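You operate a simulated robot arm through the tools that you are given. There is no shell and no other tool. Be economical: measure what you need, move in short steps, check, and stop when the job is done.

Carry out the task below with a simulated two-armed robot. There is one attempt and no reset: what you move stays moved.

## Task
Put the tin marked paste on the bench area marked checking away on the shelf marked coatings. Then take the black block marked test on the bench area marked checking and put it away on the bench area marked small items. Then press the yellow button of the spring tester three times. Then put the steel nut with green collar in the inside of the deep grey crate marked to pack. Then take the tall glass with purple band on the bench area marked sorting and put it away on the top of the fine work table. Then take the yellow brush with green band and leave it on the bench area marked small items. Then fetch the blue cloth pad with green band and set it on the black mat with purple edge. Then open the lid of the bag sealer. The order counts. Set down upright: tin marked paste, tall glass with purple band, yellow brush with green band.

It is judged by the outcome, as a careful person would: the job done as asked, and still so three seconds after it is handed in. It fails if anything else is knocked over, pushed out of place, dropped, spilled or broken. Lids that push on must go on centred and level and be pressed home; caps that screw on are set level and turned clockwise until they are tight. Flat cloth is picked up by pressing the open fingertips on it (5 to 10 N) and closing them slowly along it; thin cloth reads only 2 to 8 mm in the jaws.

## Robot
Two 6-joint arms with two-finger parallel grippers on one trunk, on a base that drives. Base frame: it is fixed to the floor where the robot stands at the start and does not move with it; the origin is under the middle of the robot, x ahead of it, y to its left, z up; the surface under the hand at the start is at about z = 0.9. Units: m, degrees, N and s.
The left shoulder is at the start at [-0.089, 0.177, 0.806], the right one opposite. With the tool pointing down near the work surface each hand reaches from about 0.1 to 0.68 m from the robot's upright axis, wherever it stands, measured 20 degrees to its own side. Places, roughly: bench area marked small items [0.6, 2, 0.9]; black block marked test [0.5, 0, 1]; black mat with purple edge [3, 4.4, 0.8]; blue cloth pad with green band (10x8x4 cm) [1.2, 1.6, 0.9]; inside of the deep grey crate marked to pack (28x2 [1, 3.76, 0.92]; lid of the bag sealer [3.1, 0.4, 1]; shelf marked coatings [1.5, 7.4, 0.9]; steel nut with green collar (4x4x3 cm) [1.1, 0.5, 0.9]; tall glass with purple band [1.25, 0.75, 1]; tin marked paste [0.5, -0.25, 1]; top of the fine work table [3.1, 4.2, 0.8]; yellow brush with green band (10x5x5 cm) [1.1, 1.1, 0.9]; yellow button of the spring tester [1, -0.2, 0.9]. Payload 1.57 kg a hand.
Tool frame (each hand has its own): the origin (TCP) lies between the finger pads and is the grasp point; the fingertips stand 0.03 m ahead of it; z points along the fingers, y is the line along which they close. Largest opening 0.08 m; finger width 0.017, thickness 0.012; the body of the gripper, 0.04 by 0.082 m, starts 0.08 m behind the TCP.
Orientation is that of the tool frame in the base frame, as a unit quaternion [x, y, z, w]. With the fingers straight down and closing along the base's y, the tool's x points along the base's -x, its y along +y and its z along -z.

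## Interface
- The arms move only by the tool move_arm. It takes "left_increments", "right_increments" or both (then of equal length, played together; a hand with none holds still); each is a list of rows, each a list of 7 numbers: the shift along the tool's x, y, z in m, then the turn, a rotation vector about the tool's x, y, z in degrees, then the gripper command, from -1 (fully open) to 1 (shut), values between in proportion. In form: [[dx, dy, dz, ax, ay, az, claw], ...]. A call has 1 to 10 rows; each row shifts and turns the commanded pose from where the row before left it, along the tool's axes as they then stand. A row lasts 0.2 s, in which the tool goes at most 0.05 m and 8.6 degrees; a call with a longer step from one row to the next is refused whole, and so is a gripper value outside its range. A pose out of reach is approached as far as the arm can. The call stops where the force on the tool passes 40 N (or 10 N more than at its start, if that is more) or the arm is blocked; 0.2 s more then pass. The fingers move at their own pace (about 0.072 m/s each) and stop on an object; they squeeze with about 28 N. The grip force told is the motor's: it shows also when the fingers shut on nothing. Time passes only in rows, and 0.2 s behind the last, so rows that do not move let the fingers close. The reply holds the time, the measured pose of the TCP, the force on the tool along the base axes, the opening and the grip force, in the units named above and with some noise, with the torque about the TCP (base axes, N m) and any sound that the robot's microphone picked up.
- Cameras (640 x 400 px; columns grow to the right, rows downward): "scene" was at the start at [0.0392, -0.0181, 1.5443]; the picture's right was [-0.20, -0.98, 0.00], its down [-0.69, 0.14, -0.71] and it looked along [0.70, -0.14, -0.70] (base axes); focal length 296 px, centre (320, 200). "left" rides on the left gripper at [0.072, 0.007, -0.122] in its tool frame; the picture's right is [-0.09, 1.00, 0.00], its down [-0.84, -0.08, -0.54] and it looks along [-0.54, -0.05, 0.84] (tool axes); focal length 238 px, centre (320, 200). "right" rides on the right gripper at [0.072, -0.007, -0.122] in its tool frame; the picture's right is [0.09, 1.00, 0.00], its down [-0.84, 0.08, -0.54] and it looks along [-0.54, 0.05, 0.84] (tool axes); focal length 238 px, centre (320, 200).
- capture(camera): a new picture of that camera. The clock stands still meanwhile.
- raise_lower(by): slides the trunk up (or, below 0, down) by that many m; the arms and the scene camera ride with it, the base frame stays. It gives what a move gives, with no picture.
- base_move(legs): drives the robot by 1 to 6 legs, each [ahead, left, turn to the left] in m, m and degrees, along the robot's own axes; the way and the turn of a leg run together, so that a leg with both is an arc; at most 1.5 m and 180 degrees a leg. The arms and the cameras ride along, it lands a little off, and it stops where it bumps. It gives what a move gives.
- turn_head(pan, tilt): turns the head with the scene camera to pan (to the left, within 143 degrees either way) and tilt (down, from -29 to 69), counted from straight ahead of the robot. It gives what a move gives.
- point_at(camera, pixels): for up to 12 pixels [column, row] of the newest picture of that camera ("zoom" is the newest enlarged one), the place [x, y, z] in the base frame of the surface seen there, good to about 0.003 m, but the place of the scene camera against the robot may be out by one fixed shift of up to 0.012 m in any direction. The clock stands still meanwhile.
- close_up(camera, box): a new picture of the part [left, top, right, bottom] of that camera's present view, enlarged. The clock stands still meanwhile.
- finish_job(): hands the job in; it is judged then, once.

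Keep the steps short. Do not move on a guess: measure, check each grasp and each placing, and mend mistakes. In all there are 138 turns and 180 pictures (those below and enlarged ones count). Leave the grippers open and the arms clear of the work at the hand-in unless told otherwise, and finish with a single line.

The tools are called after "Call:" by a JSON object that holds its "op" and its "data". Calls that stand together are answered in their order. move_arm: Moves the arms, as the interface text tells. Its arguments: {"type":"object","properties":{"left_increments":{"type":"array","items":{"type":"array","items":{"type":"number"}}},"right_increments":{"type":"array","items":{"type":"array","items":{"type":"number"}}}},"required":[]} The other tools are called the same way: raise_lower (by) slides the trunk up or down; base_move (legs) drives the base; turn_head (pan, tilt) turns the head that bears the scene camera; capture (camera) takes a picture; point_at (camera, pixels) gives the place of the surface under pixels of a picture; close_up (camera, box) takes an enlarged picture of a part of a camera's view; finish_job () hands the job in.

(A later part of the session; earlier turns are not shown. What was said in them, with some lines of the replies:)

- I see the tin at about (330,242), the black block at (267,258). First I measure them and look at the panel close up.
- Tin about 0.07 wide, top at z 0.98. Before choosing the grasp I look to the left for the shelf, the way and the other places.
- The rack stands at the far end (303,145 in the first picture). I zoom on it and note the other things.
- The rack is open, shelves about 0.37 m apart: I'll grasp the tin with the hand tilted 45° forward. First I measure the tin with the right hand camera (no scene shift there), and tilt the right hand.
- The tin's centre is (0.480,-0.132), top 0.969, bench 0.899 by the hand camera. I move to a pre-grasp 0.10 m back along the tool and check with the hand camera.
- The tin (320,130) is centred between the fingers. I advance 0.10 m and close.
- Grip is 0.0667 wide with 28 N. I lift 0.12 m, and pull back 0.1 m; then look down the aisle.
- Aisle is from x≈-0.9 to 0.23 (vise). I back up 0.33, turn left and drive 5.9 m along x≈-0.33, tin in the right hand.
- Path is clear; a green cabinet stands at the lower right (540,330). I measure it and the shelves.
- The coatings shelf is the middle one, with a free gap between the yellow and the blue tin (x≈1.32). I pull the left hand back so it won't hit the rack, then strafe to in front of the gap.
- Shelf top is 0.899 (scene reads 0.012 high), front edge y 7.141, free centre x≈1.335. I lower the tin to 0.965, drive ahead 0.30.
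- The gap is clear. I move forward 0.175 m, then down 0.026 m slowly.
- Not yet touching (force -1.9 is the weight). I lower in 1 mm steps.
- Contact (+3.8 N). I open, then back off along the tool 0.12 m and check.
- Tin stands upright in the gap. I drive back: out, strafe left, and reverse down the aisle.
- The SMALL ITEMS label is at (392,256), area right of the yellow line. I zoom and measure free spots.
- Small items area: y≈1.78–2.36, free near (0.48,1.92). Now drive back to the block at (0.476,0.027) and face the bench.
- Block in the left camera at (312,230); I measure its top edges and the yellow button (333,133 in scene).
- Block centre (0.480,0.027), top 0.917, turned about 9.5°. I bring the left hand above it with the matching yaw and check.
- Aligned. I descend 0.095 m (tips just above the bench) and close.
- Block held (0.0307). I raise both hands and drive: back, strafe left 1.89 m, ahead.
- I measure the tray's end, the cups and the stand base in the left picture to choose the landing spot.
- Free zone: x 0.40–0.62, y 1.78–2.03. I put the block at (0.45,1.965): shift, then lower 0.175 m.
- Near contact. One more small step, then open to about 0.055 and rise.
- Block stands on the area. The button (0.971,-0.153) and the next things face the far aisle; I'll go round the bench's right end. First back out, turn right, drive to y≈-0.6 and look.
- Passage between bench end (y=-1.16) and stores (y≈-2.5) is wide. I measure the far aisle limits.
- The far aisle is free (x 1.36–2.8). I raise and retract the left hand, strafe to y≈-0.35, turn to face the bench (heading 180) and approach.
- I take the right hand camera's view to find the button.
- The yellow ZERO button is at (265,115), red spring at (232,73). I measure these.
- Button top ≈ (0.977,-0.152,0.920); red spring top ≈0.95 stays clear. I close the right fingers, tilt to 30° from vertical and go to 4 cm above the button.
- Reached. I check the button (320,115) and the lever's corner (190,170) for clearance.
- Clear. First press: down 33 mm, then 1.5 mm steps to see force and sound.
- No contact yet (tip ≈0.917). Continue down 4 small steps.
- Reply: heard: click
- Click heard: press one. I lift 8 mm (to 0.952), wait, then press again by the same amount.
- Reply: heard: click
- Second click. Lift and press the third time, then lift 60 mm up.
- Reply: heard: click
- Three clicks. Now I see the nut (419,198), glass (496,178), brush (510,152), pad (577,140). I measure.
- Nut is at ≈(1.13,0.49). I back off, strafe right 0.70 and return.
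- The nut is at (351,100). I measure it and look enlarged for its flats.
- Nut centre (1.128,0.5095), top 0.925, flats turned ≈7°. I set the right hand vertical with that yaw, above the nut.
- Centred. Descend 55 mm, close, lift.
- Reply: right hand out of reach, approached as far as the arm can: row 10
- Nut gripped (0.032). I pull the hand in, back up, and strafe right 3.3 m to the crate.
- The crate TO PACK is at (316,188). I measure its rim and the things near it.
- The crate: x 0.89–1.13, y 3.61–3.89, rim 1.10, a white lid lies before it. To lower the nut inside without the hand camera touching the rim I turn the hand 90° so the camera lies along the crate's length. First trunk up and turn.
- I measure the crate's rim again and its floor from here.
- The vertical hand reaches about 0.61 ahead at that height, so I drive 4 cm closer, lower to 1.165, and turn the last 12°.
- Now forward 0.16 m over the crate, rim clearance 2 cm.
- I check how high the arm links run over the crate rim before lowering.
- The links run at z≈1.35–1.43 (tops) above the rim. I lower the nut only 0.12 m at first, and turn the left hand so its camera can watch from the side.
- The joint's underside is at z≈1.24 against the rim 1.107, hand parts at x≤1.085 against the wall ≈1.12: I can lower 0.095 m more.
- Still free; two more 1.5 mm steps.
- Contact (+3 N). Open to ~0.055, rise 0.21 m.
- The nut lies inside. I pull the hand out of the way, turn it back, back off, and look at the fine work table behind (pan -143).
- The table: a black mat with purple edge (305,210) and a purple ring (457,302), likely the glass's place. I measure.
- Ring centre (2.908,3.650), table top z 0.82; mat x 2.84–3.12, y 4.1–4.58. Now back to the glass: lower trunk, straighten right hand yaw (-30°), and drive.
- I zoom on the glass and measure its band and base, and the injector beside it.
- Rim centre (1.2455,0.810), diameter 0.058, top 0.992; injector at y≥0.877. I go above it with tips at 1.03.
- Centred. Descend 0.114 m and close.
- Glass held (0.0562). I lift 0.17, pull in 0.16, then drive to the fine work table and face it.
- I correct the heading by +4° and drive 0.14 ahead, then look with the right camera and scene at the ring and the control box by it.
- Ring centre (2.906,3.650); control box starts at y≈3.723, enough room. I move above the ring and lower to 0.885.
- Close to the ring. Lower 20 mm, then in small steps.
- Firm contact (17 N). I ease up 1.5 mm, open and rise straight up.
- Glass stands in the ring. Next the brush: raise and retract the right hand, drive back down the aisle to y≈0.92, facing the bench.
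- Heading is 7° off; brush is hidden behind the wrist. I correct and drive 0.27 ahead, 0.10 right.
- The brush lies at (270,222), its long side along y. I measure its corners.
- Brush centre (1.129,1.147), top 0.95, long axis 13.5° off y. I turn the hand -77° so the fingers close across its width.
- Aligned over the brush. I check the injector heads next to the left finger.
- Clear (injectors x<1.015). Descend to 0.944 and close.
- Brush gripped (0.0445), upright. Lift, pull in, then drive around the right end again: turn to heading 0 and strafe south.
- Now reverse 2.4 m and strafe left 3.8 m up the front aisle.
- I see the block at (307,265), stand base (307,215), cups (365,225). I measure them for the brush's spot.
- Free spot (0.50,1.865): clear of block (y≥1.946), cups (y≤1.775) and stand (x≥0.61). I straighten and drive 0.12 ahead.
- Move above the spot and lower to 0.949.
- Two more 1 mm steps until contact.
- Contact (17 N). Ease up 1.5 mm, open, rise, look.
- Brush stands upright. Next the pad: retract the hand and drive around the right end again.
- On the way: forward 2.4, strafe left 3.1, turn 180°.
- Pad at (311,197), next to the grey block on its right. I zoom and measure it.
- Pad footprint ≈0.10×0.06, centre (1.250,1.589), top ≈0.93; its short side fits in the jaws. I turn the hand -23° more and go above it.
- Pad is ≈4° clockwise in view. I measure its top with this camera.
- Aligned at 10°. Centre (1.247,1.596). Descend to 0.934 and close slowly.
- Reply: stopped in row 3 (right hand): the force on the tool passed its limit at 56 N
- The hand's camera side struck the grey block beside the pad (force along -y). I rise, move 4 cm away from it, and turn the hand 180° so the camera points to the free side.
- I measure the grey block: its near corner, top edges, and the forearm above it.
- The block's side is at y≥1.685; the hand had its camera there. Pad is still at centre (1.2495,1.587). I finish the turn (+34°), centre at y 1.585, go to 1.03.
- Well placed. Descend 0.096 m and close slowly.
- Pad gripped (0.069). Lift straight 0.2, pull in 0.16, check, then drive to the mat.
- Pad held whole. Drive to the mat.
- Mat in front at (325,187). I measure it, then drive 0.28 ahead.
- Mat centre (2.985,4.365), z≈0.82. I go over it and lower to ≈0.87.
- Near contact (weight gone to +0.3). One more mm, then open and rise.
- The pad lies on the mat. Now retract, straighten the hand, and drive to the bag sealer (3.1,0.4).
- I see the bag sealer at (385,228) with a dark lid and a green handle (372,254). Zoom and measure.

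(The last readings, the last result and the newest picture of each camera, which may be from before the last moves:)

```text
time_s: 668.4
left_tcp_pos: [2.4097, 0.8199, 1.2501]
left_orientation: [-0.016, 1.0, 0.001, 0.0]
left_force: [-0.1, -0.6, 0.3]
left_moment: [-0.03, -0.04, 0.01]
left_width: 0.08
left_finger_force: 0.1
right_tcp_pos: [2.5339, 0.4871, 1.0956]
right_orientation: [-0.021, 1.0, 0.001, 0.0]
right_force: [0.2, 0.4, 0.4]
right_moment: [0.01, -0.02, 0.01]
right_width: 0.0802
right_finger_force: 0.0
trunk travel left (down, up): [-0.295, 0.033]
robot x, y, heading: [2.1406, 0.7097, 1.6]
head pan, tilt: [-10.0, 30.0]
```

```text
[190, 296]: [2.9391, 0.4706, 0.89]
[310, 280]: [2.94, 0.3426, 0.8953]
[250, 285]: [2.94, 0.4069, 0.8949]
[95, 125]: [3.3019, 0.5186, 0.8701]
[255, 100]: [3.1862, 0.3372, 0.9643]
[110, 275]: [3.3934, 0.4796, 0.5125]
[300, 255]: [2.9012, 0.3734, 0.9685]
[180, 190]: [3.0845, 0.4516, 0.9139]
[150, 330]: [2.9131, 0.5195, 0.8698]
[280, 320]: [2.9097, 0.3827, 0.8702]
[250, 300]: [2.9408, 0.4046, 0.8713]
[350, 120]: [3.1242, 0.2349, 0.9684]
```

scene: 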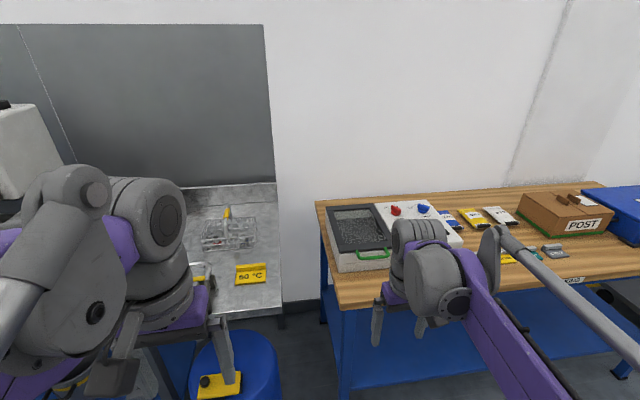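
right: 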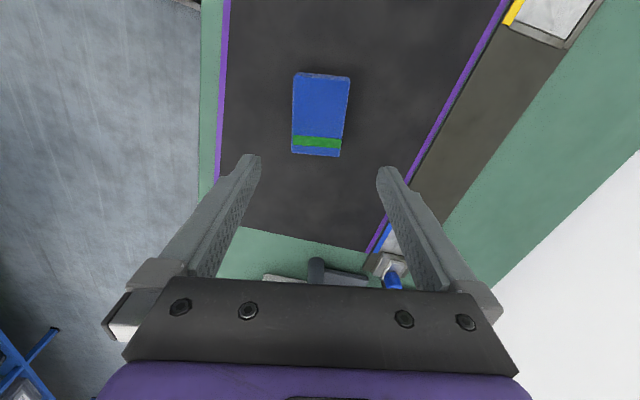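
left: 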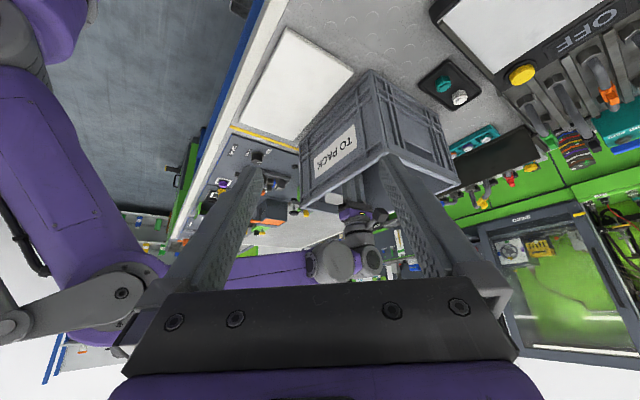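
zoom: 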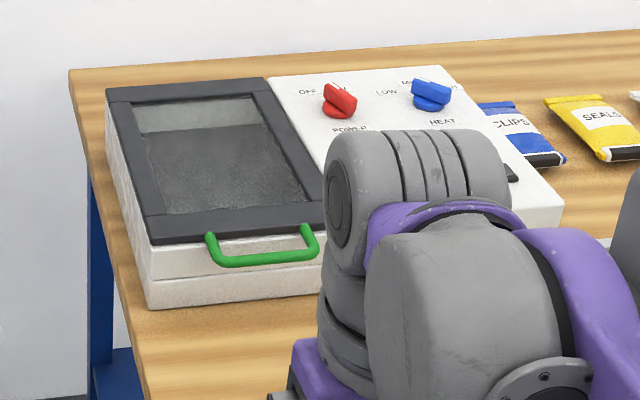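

Lid hinge is at the back; green handle bar at x≈2.90, z≈0.955, y≈0.36–0.48. I plan to pinch the bar with the hand tilted 45° and rolled 90°, and lift it along an arc. First drive closer and roll the hand.

Call:
{"op": "base_move", "data": {"legs": [[0.26, -0.07, -1.8]]}}

Call:
{"op": "move_arm", "data": {"right_increments": [[0.03, 0, -0.03, 0, -7.5, 0, -1], [0.03, 0, -0.03, 0, -7.5, 0, -1], [0, 0, 0, 0, -7.5, 0, -1], [0, 0, 0, 0, -7.5, 0, -1], [0, 0, 0, 0, -7.5, 0, -1], [0, 0, 0, 0, -7.5, 0, -1], [0, 0, 0, 0, 0, 8, -1], [0, 0, 0, 0, 0, 8, -1], [0, 0, 0, 0, 0, 8, -1]]}}

Call:
{"op": "move_arm", "data": {"right_increments": [[0, 0, 0, 0, 0, 8.25, -1], [0, 0, 0, 0, 0, 8.25, -1], [0, 0, 0, 0, 0, 8.25, -1], [0, 0, 0, 0, 0, 8.25, -1], [0, 0, 0, 0, 0, 8.25, -1], [0, 0, 0, 0, 0, 8.25, -1], [0, 0, 0, 0, 0, 8.25, -1], [0, 0, 0, 0, 0, 8.25, -1]]}}

Call:
{"op": "capture", "data": {"camera": "right"}}

Call:
{"op": "turn_head", "data": {"pan": -20, "tilt": 45}}

Call:
{"op": "capture", "data": {"camera": "scene"}}

```text
time_s: 670.3
left_tcp_pos: [2.6711, 0.7442, 1.249]
left_orientation: [0.0, 1.0, 0.0, 0.0]
left_force: [0.5, 0.1, -0.3]
left_moment: [0.0, 0.02, 0.0]
left_width: 0.0801
left_finger_force: 0.0
right_tcp_pos: [2.785, 0.4088, 1.0947]
right_orientation: [-0.004, 1.0, 0.001, 0.0]
right_force: [-0.4, 0.4, 0.3]
right_moment: [-0.03, 0.03, 0.0]
right_width: 0.0801
right_finger_force: 0.0
trunk travel left (down, up): [-0.295, 0.033]
robot x, y, heading: [2.4025, 0.6393, 0.1]
head pan, tilt: [-10.0, 30.0]
```

```text
time_s: 672.3
left_tcp_pos: [2.6715, 0.7443, 1.2497]
left_orientation: [0.001, 1.0, 0.0, -0.001]
left_force: [-0.8, 0.0, -0.4]
left_moment: [-0.01, 0.01, -0.05]
left_width: 0.0801
left_finger_force: 0.1
right_tcp_pos: [2.7213, 0.4069, 1.1519]
right_orientation: [0.19, 0.904, 0.081, 0.374]
right_force: [-0.3, -0.5, 0.9]
right_moment: [-0.01, -0.01, -0.02]
right_width: 0.08
right_finger_force: 0.0
trunk travel left (down, up): [-0.295, 0.033]
robot x, y, heading: [2.3945, 0.642, -0.1]
head pan, tilt: [-10.0, 30.0]
```

```text
time_s: 674.1
left_tcp_pos: [2.6713, 0.7433, 1.2507]
left_orientation: [0.001, 1.0, 0.0, -0.001]
left_force: [0.7, -0.5, -0.8]
left_moment: [0.02, 0.01, 0.01]
left_width: 0.08
left_finger_force: 0.1
right_tcp_pos: [2.7224, 0.4081, 1.1518]
right_orientation: [0.652, 0.655, 0.272, 0.268]
right_force: [-0.3, -0.3, 0.1]
right_moment: [-0.02, -0.02, 0.02]
right_width: 0.0801
right_finger_force: 0.1
trunk travel left (down, up): [-0.295, 0.033]
robot x, y, heading: [2.3977, 0.6383, 0.0]
head pan, tilt: [-10.0, 30.0]
```

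```text
89 pictures are left
```

right: 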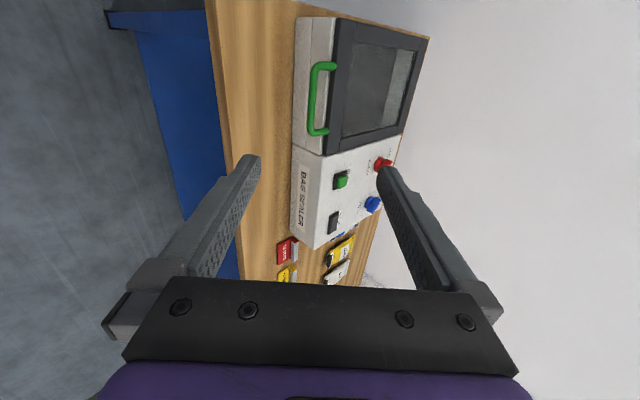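

```text
time_s: 674.9
left_tcp_pos: [2.6723, 0.7432, 1.251]
left_orientation: [0.001, 1.0, 0.0, 0.0]
left_force: [0.0, 0.0, -0.1]
left_moment: [-0.03, -0.04, 0.0]
left_width: 0.0799
left_finger_force: 0.1
right_tcp_pos: [2.7204, 0.4076, 1.153]
right_orientation: [0.65, 0.656, 0.272, 0.269]
right_force: [-0.2, -0.4, 0.1]
right_moment: [-0.01, 0.01, 0.0]
right_width: 0.0798
right_finger_force: 0.1
trunk travel left (down, up): [-0.295, 0.033]
robot x, y, heading: [2.3937, 0.6392, -0.1]
head pan, tilt: [-20.0, 45.0]
```

```text
88 pictures are left
```

scene: 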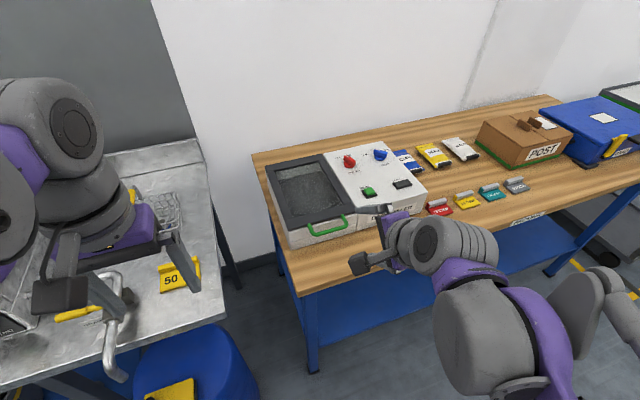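

Hand rolled. I zoom the right camera on the handle and measure bar, lid front edge and hinge edge.

Call:
{"op": "close_up", "data": {"camera": "right", "box": [270, 5, 450, 175]}}

Call:
{"op": "point_at", "data": {"camera": "right", "pixels": [[312, 85], [311, 100], [310, 118], [320, 65], [318, 132], [333, 63], [328, 131], [340, 50], [335, 140], [425, 60], [405, 128], [303, 100]]}}

```text
2.35 times, centred on (360, 90) of right
```

zoom: 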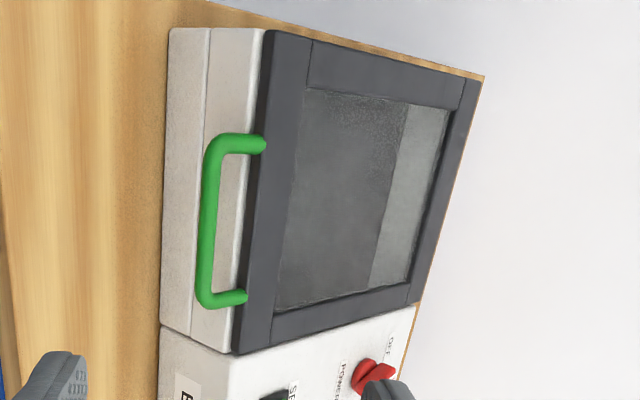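

```text
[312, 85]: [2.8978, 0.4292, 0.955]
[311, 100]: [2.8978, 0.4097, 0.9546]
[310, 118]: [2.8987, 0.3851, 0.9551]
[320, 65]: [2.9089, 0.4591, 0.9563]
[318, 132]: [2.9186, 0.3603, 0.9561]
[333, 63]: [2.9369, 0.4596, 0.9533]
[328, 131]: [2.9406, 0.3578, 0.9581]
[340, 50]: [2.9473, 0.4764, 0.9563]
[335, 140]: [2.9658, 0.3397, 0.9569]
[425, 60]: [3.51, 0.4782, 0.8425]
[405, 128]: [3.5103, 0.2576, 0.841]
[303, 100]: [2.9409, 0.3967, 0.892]
```

Call:
{"op": "point_at", "data": {"camera": "scene", "pixels": [[271, 168], [300, 160], [322, 154], [325, 222], [290, 222], [345, 215]]}}

Call:
{"op": "close_up", "data": {"camera": "scene", "box": [250, 130, 410, 260]}}

```text
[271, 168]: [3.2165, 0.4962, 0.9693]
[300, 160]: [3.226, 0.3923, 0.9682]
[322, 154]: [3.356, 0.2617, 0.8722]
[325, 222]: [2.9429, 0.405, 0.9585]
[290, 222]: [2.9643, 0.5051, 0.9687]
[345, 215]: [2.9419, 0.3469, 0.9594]
```

```text
3.08 times, centred on (330, 195) of scene
```

zoom: 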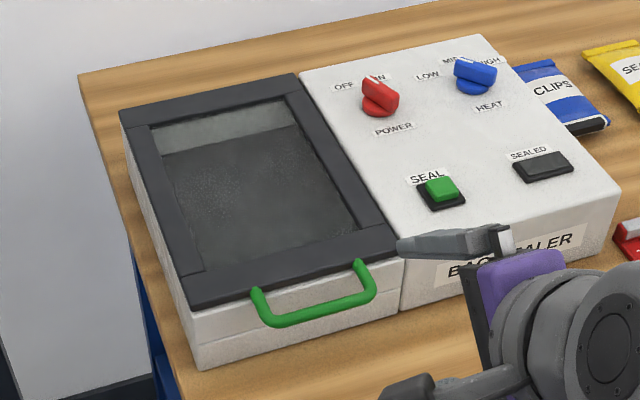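

Hinge at x≈3.225, bar at (2.901, y 0.41, z 0.951): radius ≈0.325. I drive 7 cm closer and bring the half-open hand to 8 cm before the bar along the tool.

Call:
{"op": "base_move", "data": {"legs": [[0.07, 0, 0]]}}

Call:
{"op": "move_arm", "data": {"right_increments": [[0, -0.016, 0.03, 0, 0, 0, -0.3], [0, -0.016, 0.03, 0, 0, 0, -0.3], [0, -0.016, 0.03, 0, 0, 0, -0.3], [0, -0.016, 0.03, 0, 0, 0, -0.3]]}}

Call:
{"op": "capture", "data": {"camera": "right"}}

```text
time_s: 675.9
left_tcp_pos: [2.7407, 0.7438, 1.2514]
left_orientation: [-0.001, 1.0, 0.0, -0.001]
left_force: [0.7, -0.5, 0.6]
left_moment: [0.03, 0.02, -0.01]
left_width: 0.0801
left_finger_force: 0.2
right_tcp_pos: [2.7915, 0.4074, 1.1513]
right_orientation: [0.65, 0.657, 0.272, 0.269]
right_force: [-0.9, 0.6, 0.8]
right_moment: [0.02, -0.01, -0.04]
right_width: 0.0799
right_finger_force: 0.0
trunk travel left (down, up): [-0.295, 0.033]
robot x, y, heading: [2.4699, 0.6446, 0.1]
head pan, tilt: [-20.0, 45.0]
```

```text
time_s: 676.9
left_tcp_pos: [2.7423, 0.7428, 1.2521]
left_orientation: [0.0, 1.0, 0.0, -0.001]
left_force: [0.8, -0.4, 0.5]
left_moment: [-0.01, 0.02, 0.02]
left_width: 0.0799
left_finger_force: 0.1
right_tcp_pos: [2.8315, 0.4081, 1.0232]
right_orientation: [0.651, 0.656, 0.271, 0.268]
right_force: [0.1, 0.7, 0.1]
right_moment: [-0.01, 0.03, 0.01]
right_width: 0.052
right_finger_force: 0.0
trunk travel left (down, up): [-0.295, 0.033]
robot x, y, heading: [2.4711, 0.6381, -0.0]
head pan, tilt: [-20.0, 45.0]
```

```text
85 pictures are left
```

right: 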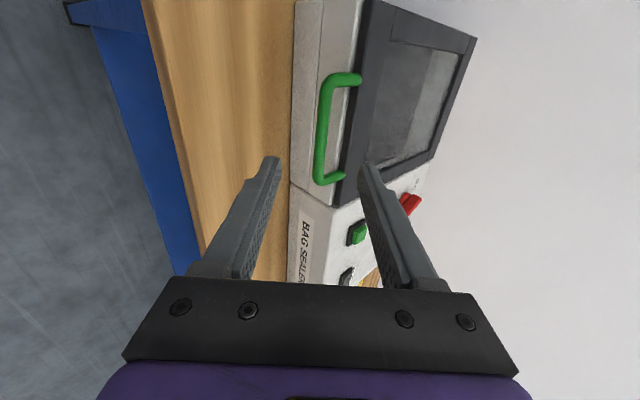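

Handle bar lies between the fingers (322,130). I measure it again from here.

Call:
{"op": "point_at", "data": {"camera": "right", "pixels": [[323, 105], [321, 130], [319, 160], [316, 130], [326, 130], [345, 130], [345, 78], [330, 180]]}}

```text
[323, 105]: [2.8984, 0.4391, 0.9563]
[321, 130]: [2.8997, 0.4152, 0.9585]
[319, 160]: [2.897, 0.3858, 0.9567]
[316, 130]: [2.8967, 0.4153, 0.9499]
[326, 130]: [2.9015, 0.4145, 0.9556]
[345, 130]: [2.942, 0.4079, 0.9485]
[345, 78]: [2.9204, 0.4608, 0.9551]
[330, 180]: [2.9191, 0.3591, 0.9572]
```

Bar centre ≈(2.902,0.412,0.952). Advance 0.080 m and pinch.

Call:
{"op": "move_arm", "data": {"right_increments": [[0.001, 0, 0.025, 0, 0, 0, -0.3], [0.001, 0, 0.025, 0, 0, 0, -0.3], [0, 0, 0.02, 0, 0, 0, -0.3], [0, 0, 0.01, 0, 0, 0, -0.3], [0, 0, 0, 0, 0, 0, 0.2], [0, 0, 0, 0, 0, 0, 0.7], [0, 0, 0, 0, 0, 0, 1], [0, 0, 0, 0, 0, 0, 1]]}}

Call:
{"op": "capture", "data": {"camera": "right"}}

```text
time_s: 678.7
left_tcp_pos: [2.7432, 0.745, 1.2508]
left_orientation: [0.0, 1.0, 0.001, -0.001]
left_force: [-0.2, -1.0, 0.5]
left_moment: [0.04, 0.03, -0.01]
left_width: 0.08
left_finger_force: 0.1
right_tcp_pos: [2.8892, 0.4109, 0.9672]
right_orientation: [0.65, 0.655, 0.273, 0.27]
right_force: [16.6, -0.8, 23.0]
right_moment: [0.21, -0.59, 0.2]
right_width: 0.0116
right_finger_force: 29.0
trunk travel left (down, up): [-0.295, 0.033]
robot x, y, heading: [2.4708, 0.6426, 0.0]
head pan, tilt: [-20.0, 45.0]
```

```text
84 pictures are left
```

right: 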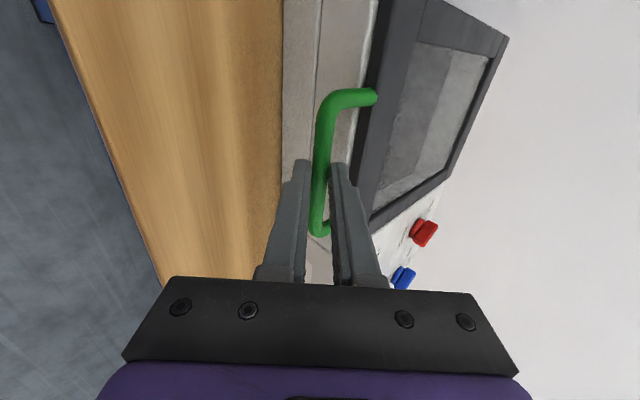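

The bar is pinched (0.0116). I lift along the arc, slowly for the first 16°.

Call:
{"op": "move_arm", "data": {"right_increments": [[0, 0.0085, -0.0075, 0, 0, 0, 1], [0, 0.0085, -0.0075, 0, 0, 0, 1], [0, 0.017, -0.0147, 0, 0, 0, 1], [0, 0.019, -0.0126, 0, 0, 0, 1], [0, 0.019, -0.012, 0, 0, 0, 1]]}}

Call:
{"op": "capture", "data": {"camera": "scene"}}

```text
time_s: 679.9
left_tcp_pos: [2.7432, 0.7445, 1.2507]
left_orientation: [0.001, 1.0, -0.001, -0.002]
left_force: [-0.9, -0.2, -0.2]
left_moment: [0.01, -0.01, 0.02]
left_width: 0.08
left_finger_force: 0.1
right_tcp_pos: [2.8989, 0.411, 1.0538]
right_orientation: [0.651, 0.656, 0.272, 0.268]
right_force: [10.1, -0.9, -3.9]
right_moment: [0.1, -0.03, 0.09]
right_width: 0.0116
right_finger_force: 28.5
trunk travel left (down, up): [-0.295, 0.033]
robot x, y, heading: [2.4669, 0.6362, -0.0]
head pan, tilt: [-20.0, 45.0]
```

```text
83 pictures are left
```

scene: 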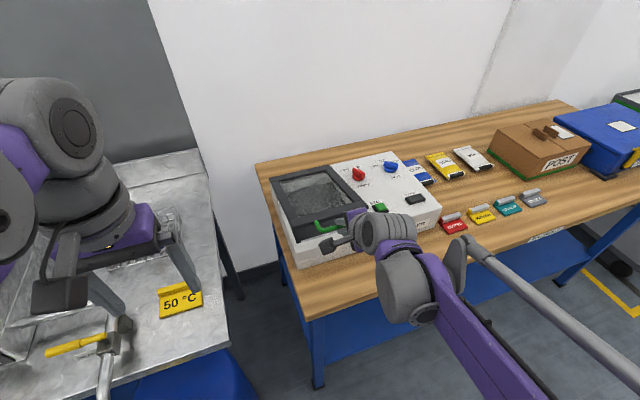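

Lid is following (17°). Continue to about 57°.

Call:
{"op": "move_arm", "data": {"right_increments": [[0, 0.0391, -0.0161, 0, 0, 0, 1], [0, 0.0402, -0.0115, 0, 0, 0, 1], [0, 0.0414, -0.0058, 0, 0, 0, 1], [0, 0.0419, 0, 0, 0, 0, 1], [0, 0.0414, 0.0058, 0, 0, 0, 1]]}}

Call:
{"op": "capture", "data": {"camera": "scene"}}

```text
time_s: 681.1
left_tcp_pos: [2.7385, 0.745, 1.2521]
left_orientation: [0.0, 1.0, -0.001, 0.001]
left_force: [0.7, -0.1, 0.0]
left_moment: [0.01, 0.05, 0.0]
left_width: 0.08
left_finger_force: 0.0
right_tcp_pos: [3.024, 0.4111, 1.2216]
right_orientation: [0.65, 0.655, 0.274, 0.269]
right_force: [-13.9, -1.0, 19.0]
right_moment: [0.25, -0.06, 0.11]
right_width: 0.0118
right_finger_force: 29.1
trunk travel left (down, up): [-0.295, 0.033]
robot x, y, heading: [2.4668, 0.6378, 0.0]
head pan, tilt: [-20.0, 45.0]
```

```text
82 pictures are left
```

scene: 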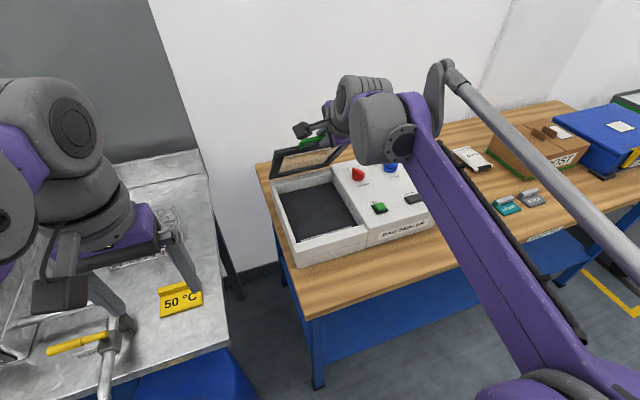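

Lid ≈55° open; forces show I run slightly inside the arc, so I correct the radius and continue to ≈86° while pitching the hand up.

Call:
{"op": "move_arm", "data": {"right_increments": [[0, 0.0428, 0.0039, -8, 0, 0, 1], [0, 0.0368, 0.0221, -8, 0, 0, 1], [0, 0.0291, 0.0321, -8, 0, 0, 1], [0, 0.0191, 0.0398, -8, 0, 0, 1]]}}

Call:
{"op": "capture", "data": {"camera": "scene"}}

```text
time_s: 682.1
left_tcp_pos: [2.7394, 0.7451, 1.2512]
left_orientation: [0.001, 1.0, 0.001, 0.001]
left_force: [0.3, -0.9, -0.1]
left_moment: [0.0, 0.0, -0.01]
left_width: 0.0797
left_finger_force: 0.1
right_tcp_pos: [3.1762, 0.4111, 1.2809]
right_orientation: [0.555, 0.555, 0.44, 0.437]
right_force: [-4.2, 0.9, 24.6]
right_moment: [0.04, -0.26, -0.14]
right_width: 0.0116
right_finger_force: 29.4
trunk travel left (down, up): [-0.295, 0.033]
robot x, y, heading: [2.4724, 0.64, -0.0]
head pan, tilt: [-20.0, 45.0]
stopped in row 4 (right hand): the force on the tool passed its limit at 48 N (the readings are from after the stop); the commanded pose is now the measured one
```

```text
81 pictures are left
```

scene: 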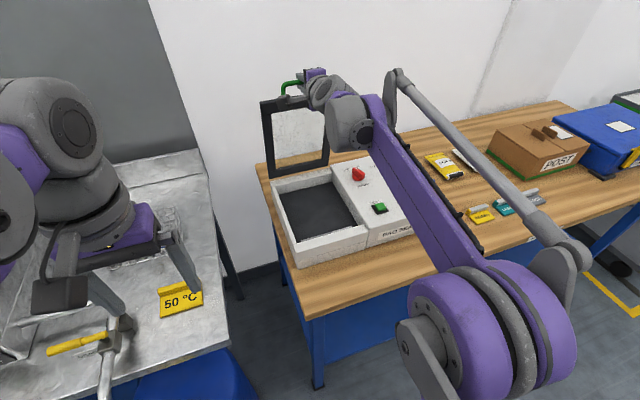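

Lid ≈83° open. I relieve upward 5 mm and push a bit further back toward ≈95°.

Call:
{"op": "move_arm", "data": {"right_increments": [[0, 0.005, -0.001, 0, 0, 0, 1], [0, 0.0047, 0.0195, 0, 0, 0, 1], [0, 0.004, 0.0195, 0, 0, 0, 1], [0, 0.004, 0.0195, 0, 0, 0, 1]]}}

Call:
{"op": "capture", "data": {"camera": "scene"}}

```text
time_s: 683.2
left_tcp_pos: [2.74, 0.7457, 1.2515]
left_orientation: [0.0, 1.0, 0.0, 0.001]
left_force: [0.9, 0.5, -1.2]
left_moment: [0.01, 0.0, -0.05]
left_width: 0.0802
left_finger_force: 0.1
right_tcp_pos: [3.2343, 0.4101, 1.286]
right_orientation: [0.555, 0.553, 0.44, 0.439]
right_force: [0.1, 3.0, 27.6]
right_moment: [0.05, -0.28, -0.05]
right_width: 0.0115
right_finger_force: 28.5
trunk travel left (down, up): [-0.295, 0.033]
robot x, y, heading: [2.4678, 0.6394, 0.1]
head pan, tilt: [-20.0, 45.0]
stopped in row 4 (right hand): the force on the tool passed its limit at 43 N (the readings are from after the stop); the commanded pose is now the measured one
```

```text
80 pictures are left
```

scene: 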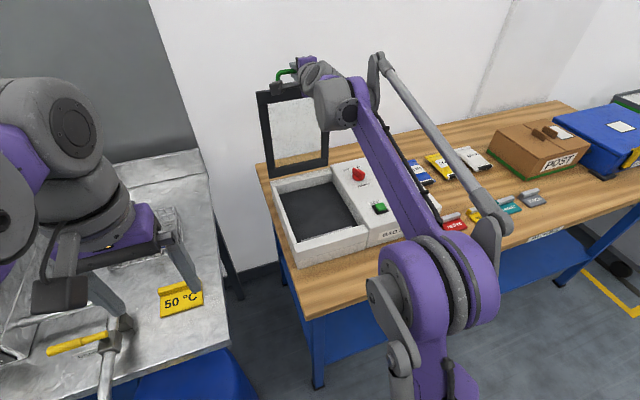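

I check the lid's angle by measuring its frame.

Call:
{"op": "point_at", "data": {"camera": "scene", "pixels": [[264, 110], [267, 140], [270, 165], [300, 168], [263, 97], [320, 150], [290, 73]]}}

```text
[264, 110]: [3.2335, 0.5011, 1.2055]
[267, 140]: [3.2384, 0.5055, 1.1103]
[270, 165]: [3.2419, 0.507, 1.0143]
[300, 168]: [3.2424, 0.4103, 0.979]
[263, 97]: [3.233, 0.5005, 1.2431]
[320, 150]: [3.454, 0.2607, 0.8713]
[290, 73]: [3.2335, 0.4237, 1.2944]
```

Lid ≈88°. The hand is too low on the arc: I raise 8 mm and push back another 5 cm.

Call:
{"op": "move_arm", "data": {"right_increments": [[0, 0.008, -0.002, 0, 0, 0, 1], [0, 0.004, 0.015, 0, 0, 0, 1], [0, 0.003, 0.015, 0, 0, 0, 1], [0, 0.002, 0.015, 0, 0, 0, 1]]}}

Call:
{"op": "capture", "data": {"camera": "scene"}}

Call:
{"op": "point_at", "data": {"camera": "scene", "pixels": [[264, 110], [267, 140], [270, 165], [300, 168], [263, 97]]}}

```text
time_s: 684.3
left_tcp_pos: [2.7447, 0.7435, 1.2504]
left_orientation: [0.0, 1.0, 0.001, -0.001]
left_force: [-0.6, -0.5, 0.8]
left_moment: [0.0, 0.0, 0.03]
left_width: 0.08
left_finger_force: 0.0
right_tcp_pos: [3.2824, 0.4111, 1.2835]
right_orientation: [0.556, 0.558, 0.44, 0.432]
right_force: [-3.0, 0.7, -27.8]
right_moment: [0.03, 0.1, -0.01]
right_width: 0.0115
right_finger_force: 29.2
trunk travel left (down, up): [-0.295, 0.033]
robot x, y, heading: [2.4672, 0.6369, -0.1]
head pan, tilt: [-20.0, 45.0]
stopped in row 4 (right hand): the force on the tool passed its limit at 42 N (the readings are from after the stop); the commanded pose is now the measured one
```

```text
79 pictures are left
```

scene: 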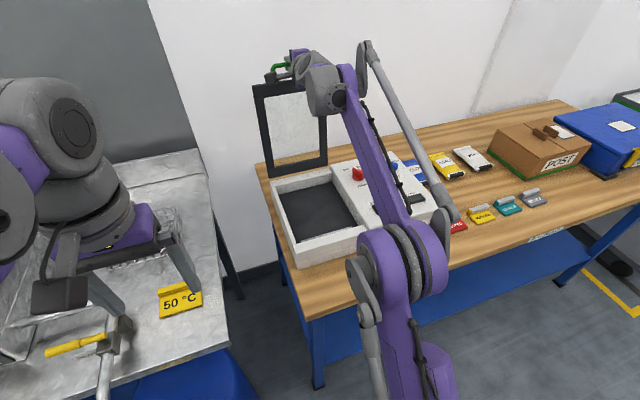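

```text
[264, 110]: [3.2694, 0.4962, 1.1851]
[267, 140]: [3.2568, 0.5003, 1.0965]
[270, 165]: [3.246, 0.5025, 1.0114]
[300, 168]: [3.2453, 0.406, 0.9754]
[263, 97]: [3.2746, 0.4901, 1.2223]
```

Now ≈98°, past vertical. I follow the arc a little further (slightly down) to find the stop.

Call:
{"op": "move_arm", "data": {"right_increments": [[0, -0.006, 0.0015, 0, 0, 0, 1], [0, 0.001, 0.015, 0, 0, 0, 1], [0, -0.0005, 0.015, 0, 0, 0, 1], [0, -0.001, 0.015, 0, 0, 0, 1]]}}

```text
time_s: 685.3
left_tcp_pos: [2.7376, 0.7441, 1.2516]
left_orientation: [0.0, 1.0, 0.0, 0.0]
left_force: [0.1, -0.1, 0.5]
left_moment: [-0.02, -0.02, -0.01]
left_width: 0.0801
left_finger_force: 0.1
right_tcp_pos: [3.3062, 0.4111, 1.2799]
right_orientation: [0.555, 0.554, 0.44, 0.437]
right_force: [7.9, -2.0, 36.0]
right_moment: [0.06, -0.3, -0.09]
right_width: 0.0118
right_finger_force: 28.8
right hand out of reach, approached as far as the arm can: row 4
trunk travel left (down, up): [-0.295, 0.033]
robot x, y, heading: [2.4701, 0.6375, 0.1]
head pan, tilt: [-20.0, 45.0]
```

Reach limit at ≈103°. I ease off, open the fingers and back away along the tool.

Call:
{"op": "move_arm", "data": {"right_increments": [[0, 0.004, -0.004, 0, 0, 0, 1], [0, 0, 0, 0, 0, 0, 0.2], [0, 0, 0, 0, 0, 0, 0], [0, 0, 0, 0, 0, 0, 0], [0, 0, -0.02, 0, 0, 0, 0], [0, 0, -0.03, 0, 0, 0, 0], [0, 0, -0.04, 0, 0, 0, 0], [0, 0, -0.04, 0, 0, 0, -1], [0, 0, -0.04, 0, 0, 0, -1]]}}

Call:
{"op": "capture", "data": {"camera": "scene"}}

```text
time_s: 687.3
left_tcp_pos: [2.7407, 0.7442, 1.2517]
left_orientation: [0.0, 1.0, 0.0, 0.0]
left_force: [-0.1, 0.0, 0.6]
left_moment: [-0.02, -0.04, 0.02]
left_width: 0.0799
left_finger_force: 0.1
right_tcp_pos: [3.1411, 0.4124, 1.3211]
right_orientation: [0.555, 0.556, 0.44, 0.434]
right_force: [-0.1, 0.3, 0.1]
right_moment: [0.05, -0.01, -0.01]
right_width: 0.0801
right_finger_force: 0.1
trunk travel left (down, up): [-0.295, 0.033]
robot x, y, heading: [2.4721, 0.644, -0.0]
head pan, tilt: [-20.0, 45.0]
```

```text
78 pictures are left
```

scene: 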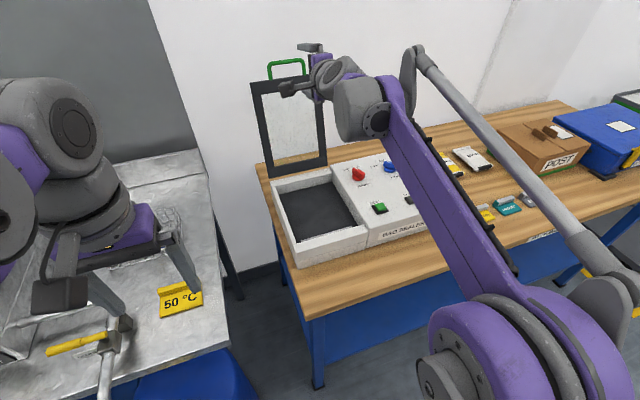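

The lid stays open by itself. I withdraw the arm and back the base away, then check once more.

Call:
{"op": "move_arm", "data": {"right_increments": [[0, 0, -0.04, 0, 0, 0, -1], [0, 0, -0.04, 0, 0, 0, -1], [0, 0, -0.04, 0, 0, 0, -1], [0, 0, -0.04, 0, 0, 0, -1], [0, 0, -0.04, 0, 0, 0, -1]]}}

Call:
{"op": "base_move", "data": {"legs": [[-0.3, 0, 0]]}}

Call:
{"op": "capture", "data": {"camera": "scene"}}

Call:
{"op": "turn_head", "data": {"pan": 80, "tilt": 15}}

Call:
{"op": "capture", "data": {"camera": "scene"}}

```text
time_s: 688.5
left_tcp_pos: [2.739, 0.7456, 1.2519]
left_orientation: [0.0, 1.0, 0.0, 0.0]
left_force: [0.2, -0.4, -0.3]
left_moment: [-0.02, -0.01, 0.02]
left_width: 0.0799
left_finger_force: 0.0
right_tcp_pos: [2.9462, 0.4082, 1.3705]
right_orientation: [0.556, 0.556, 0.439, 0.434]
right_force: [0.4, 0.4, -0.3]
right_moment: [0.0, 0.04, 0.01]
right_width: 0.08
right_finger_force: 0.1
trunk travel left (down, up): [-0.295, 0.033]
robot x, y, heading: [2.4682, 0.6354, 0.0]
head pan, tilt: [-20.0, 45.0]
```

```text
time_s: 690.5
left_tcp_pos: [2.447, 0.7443, 1.2504]
left_orientation: [-0.001, 1.0, 0.0, 0.0]
left_force: [-0.4, -0.4, -0.4]
left_moment: [0.03, 0.0, -0.01]
left_width: 0.0799
left_finger_force: 0.0
right_tcp_pos: [2.6551, 0.4095, 1.3708]
right_orientation: [0.554, 0.557, 0.441, 0.434]
right_force: [0.5, -0.1, 0.8]
right_moment: [-0.04, 0.02, -0.02]
right_width: 0.0801
right_finger_force: 0.1
trunk travel left (down, up): [-0.295, 0.033]
robot x, y, heading: [2.1755, 0.6403, 0.5]
head pan, tilt: [-20.0, 45.0]
```

```text
77 pictures are left
```

scene: 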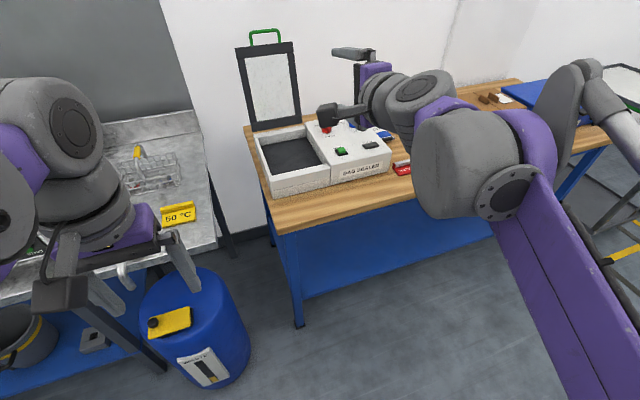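

```text
time_s: 692.3
left_tcp_pos: [2.4464, 0.7438, 1.2512]
left_orientation: [-0.001, 1.0, -0.001, 0.0]
left_force: [0.2, -0.1, -0.8]
left_moment: [0.02, -0.01, -0.02]
left_width: 0.0801
left_finger_force: 0.0
right_tcp_pos: [2.6539, 0.4091, 1.3691]
right_orientation: [0.555, 0.558, 0.44, 0.433]
right_force: [0.3, 0.3, 0.1]
right_moment: [-0.04, 0.03, 0.01]
right_width: 0.08
right_finger_force: 0.1
trunk travel left (down, up): [-0.295, 0.033]
robot x, y, heading: [2.171, 0.6374, 0.2]
head pan, tilt: [80.0, 15.0]
```

```text
76 pictures are left
```

scene: 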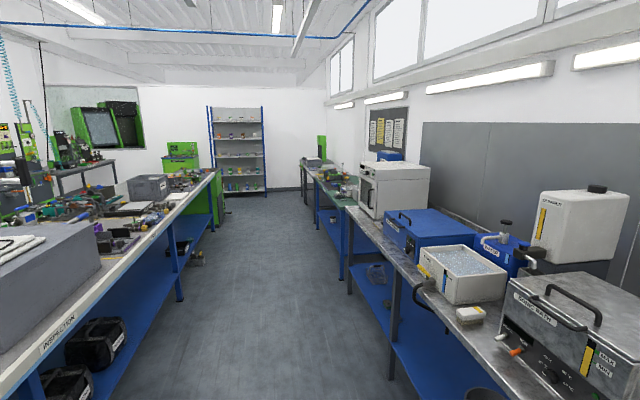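

The lid stays open, both grippers are open and the arms are clear, so I hand the job in.

Call:
{"op": "finish_job", "data": {}}

```text
The job is handed in.
```

All eight steps were carried out in the order you gave and the job is handed in; one slip on the way was that the right hand bumped the grey block beside the pad (force peaked at 56 N), and the block measured the same before and after.
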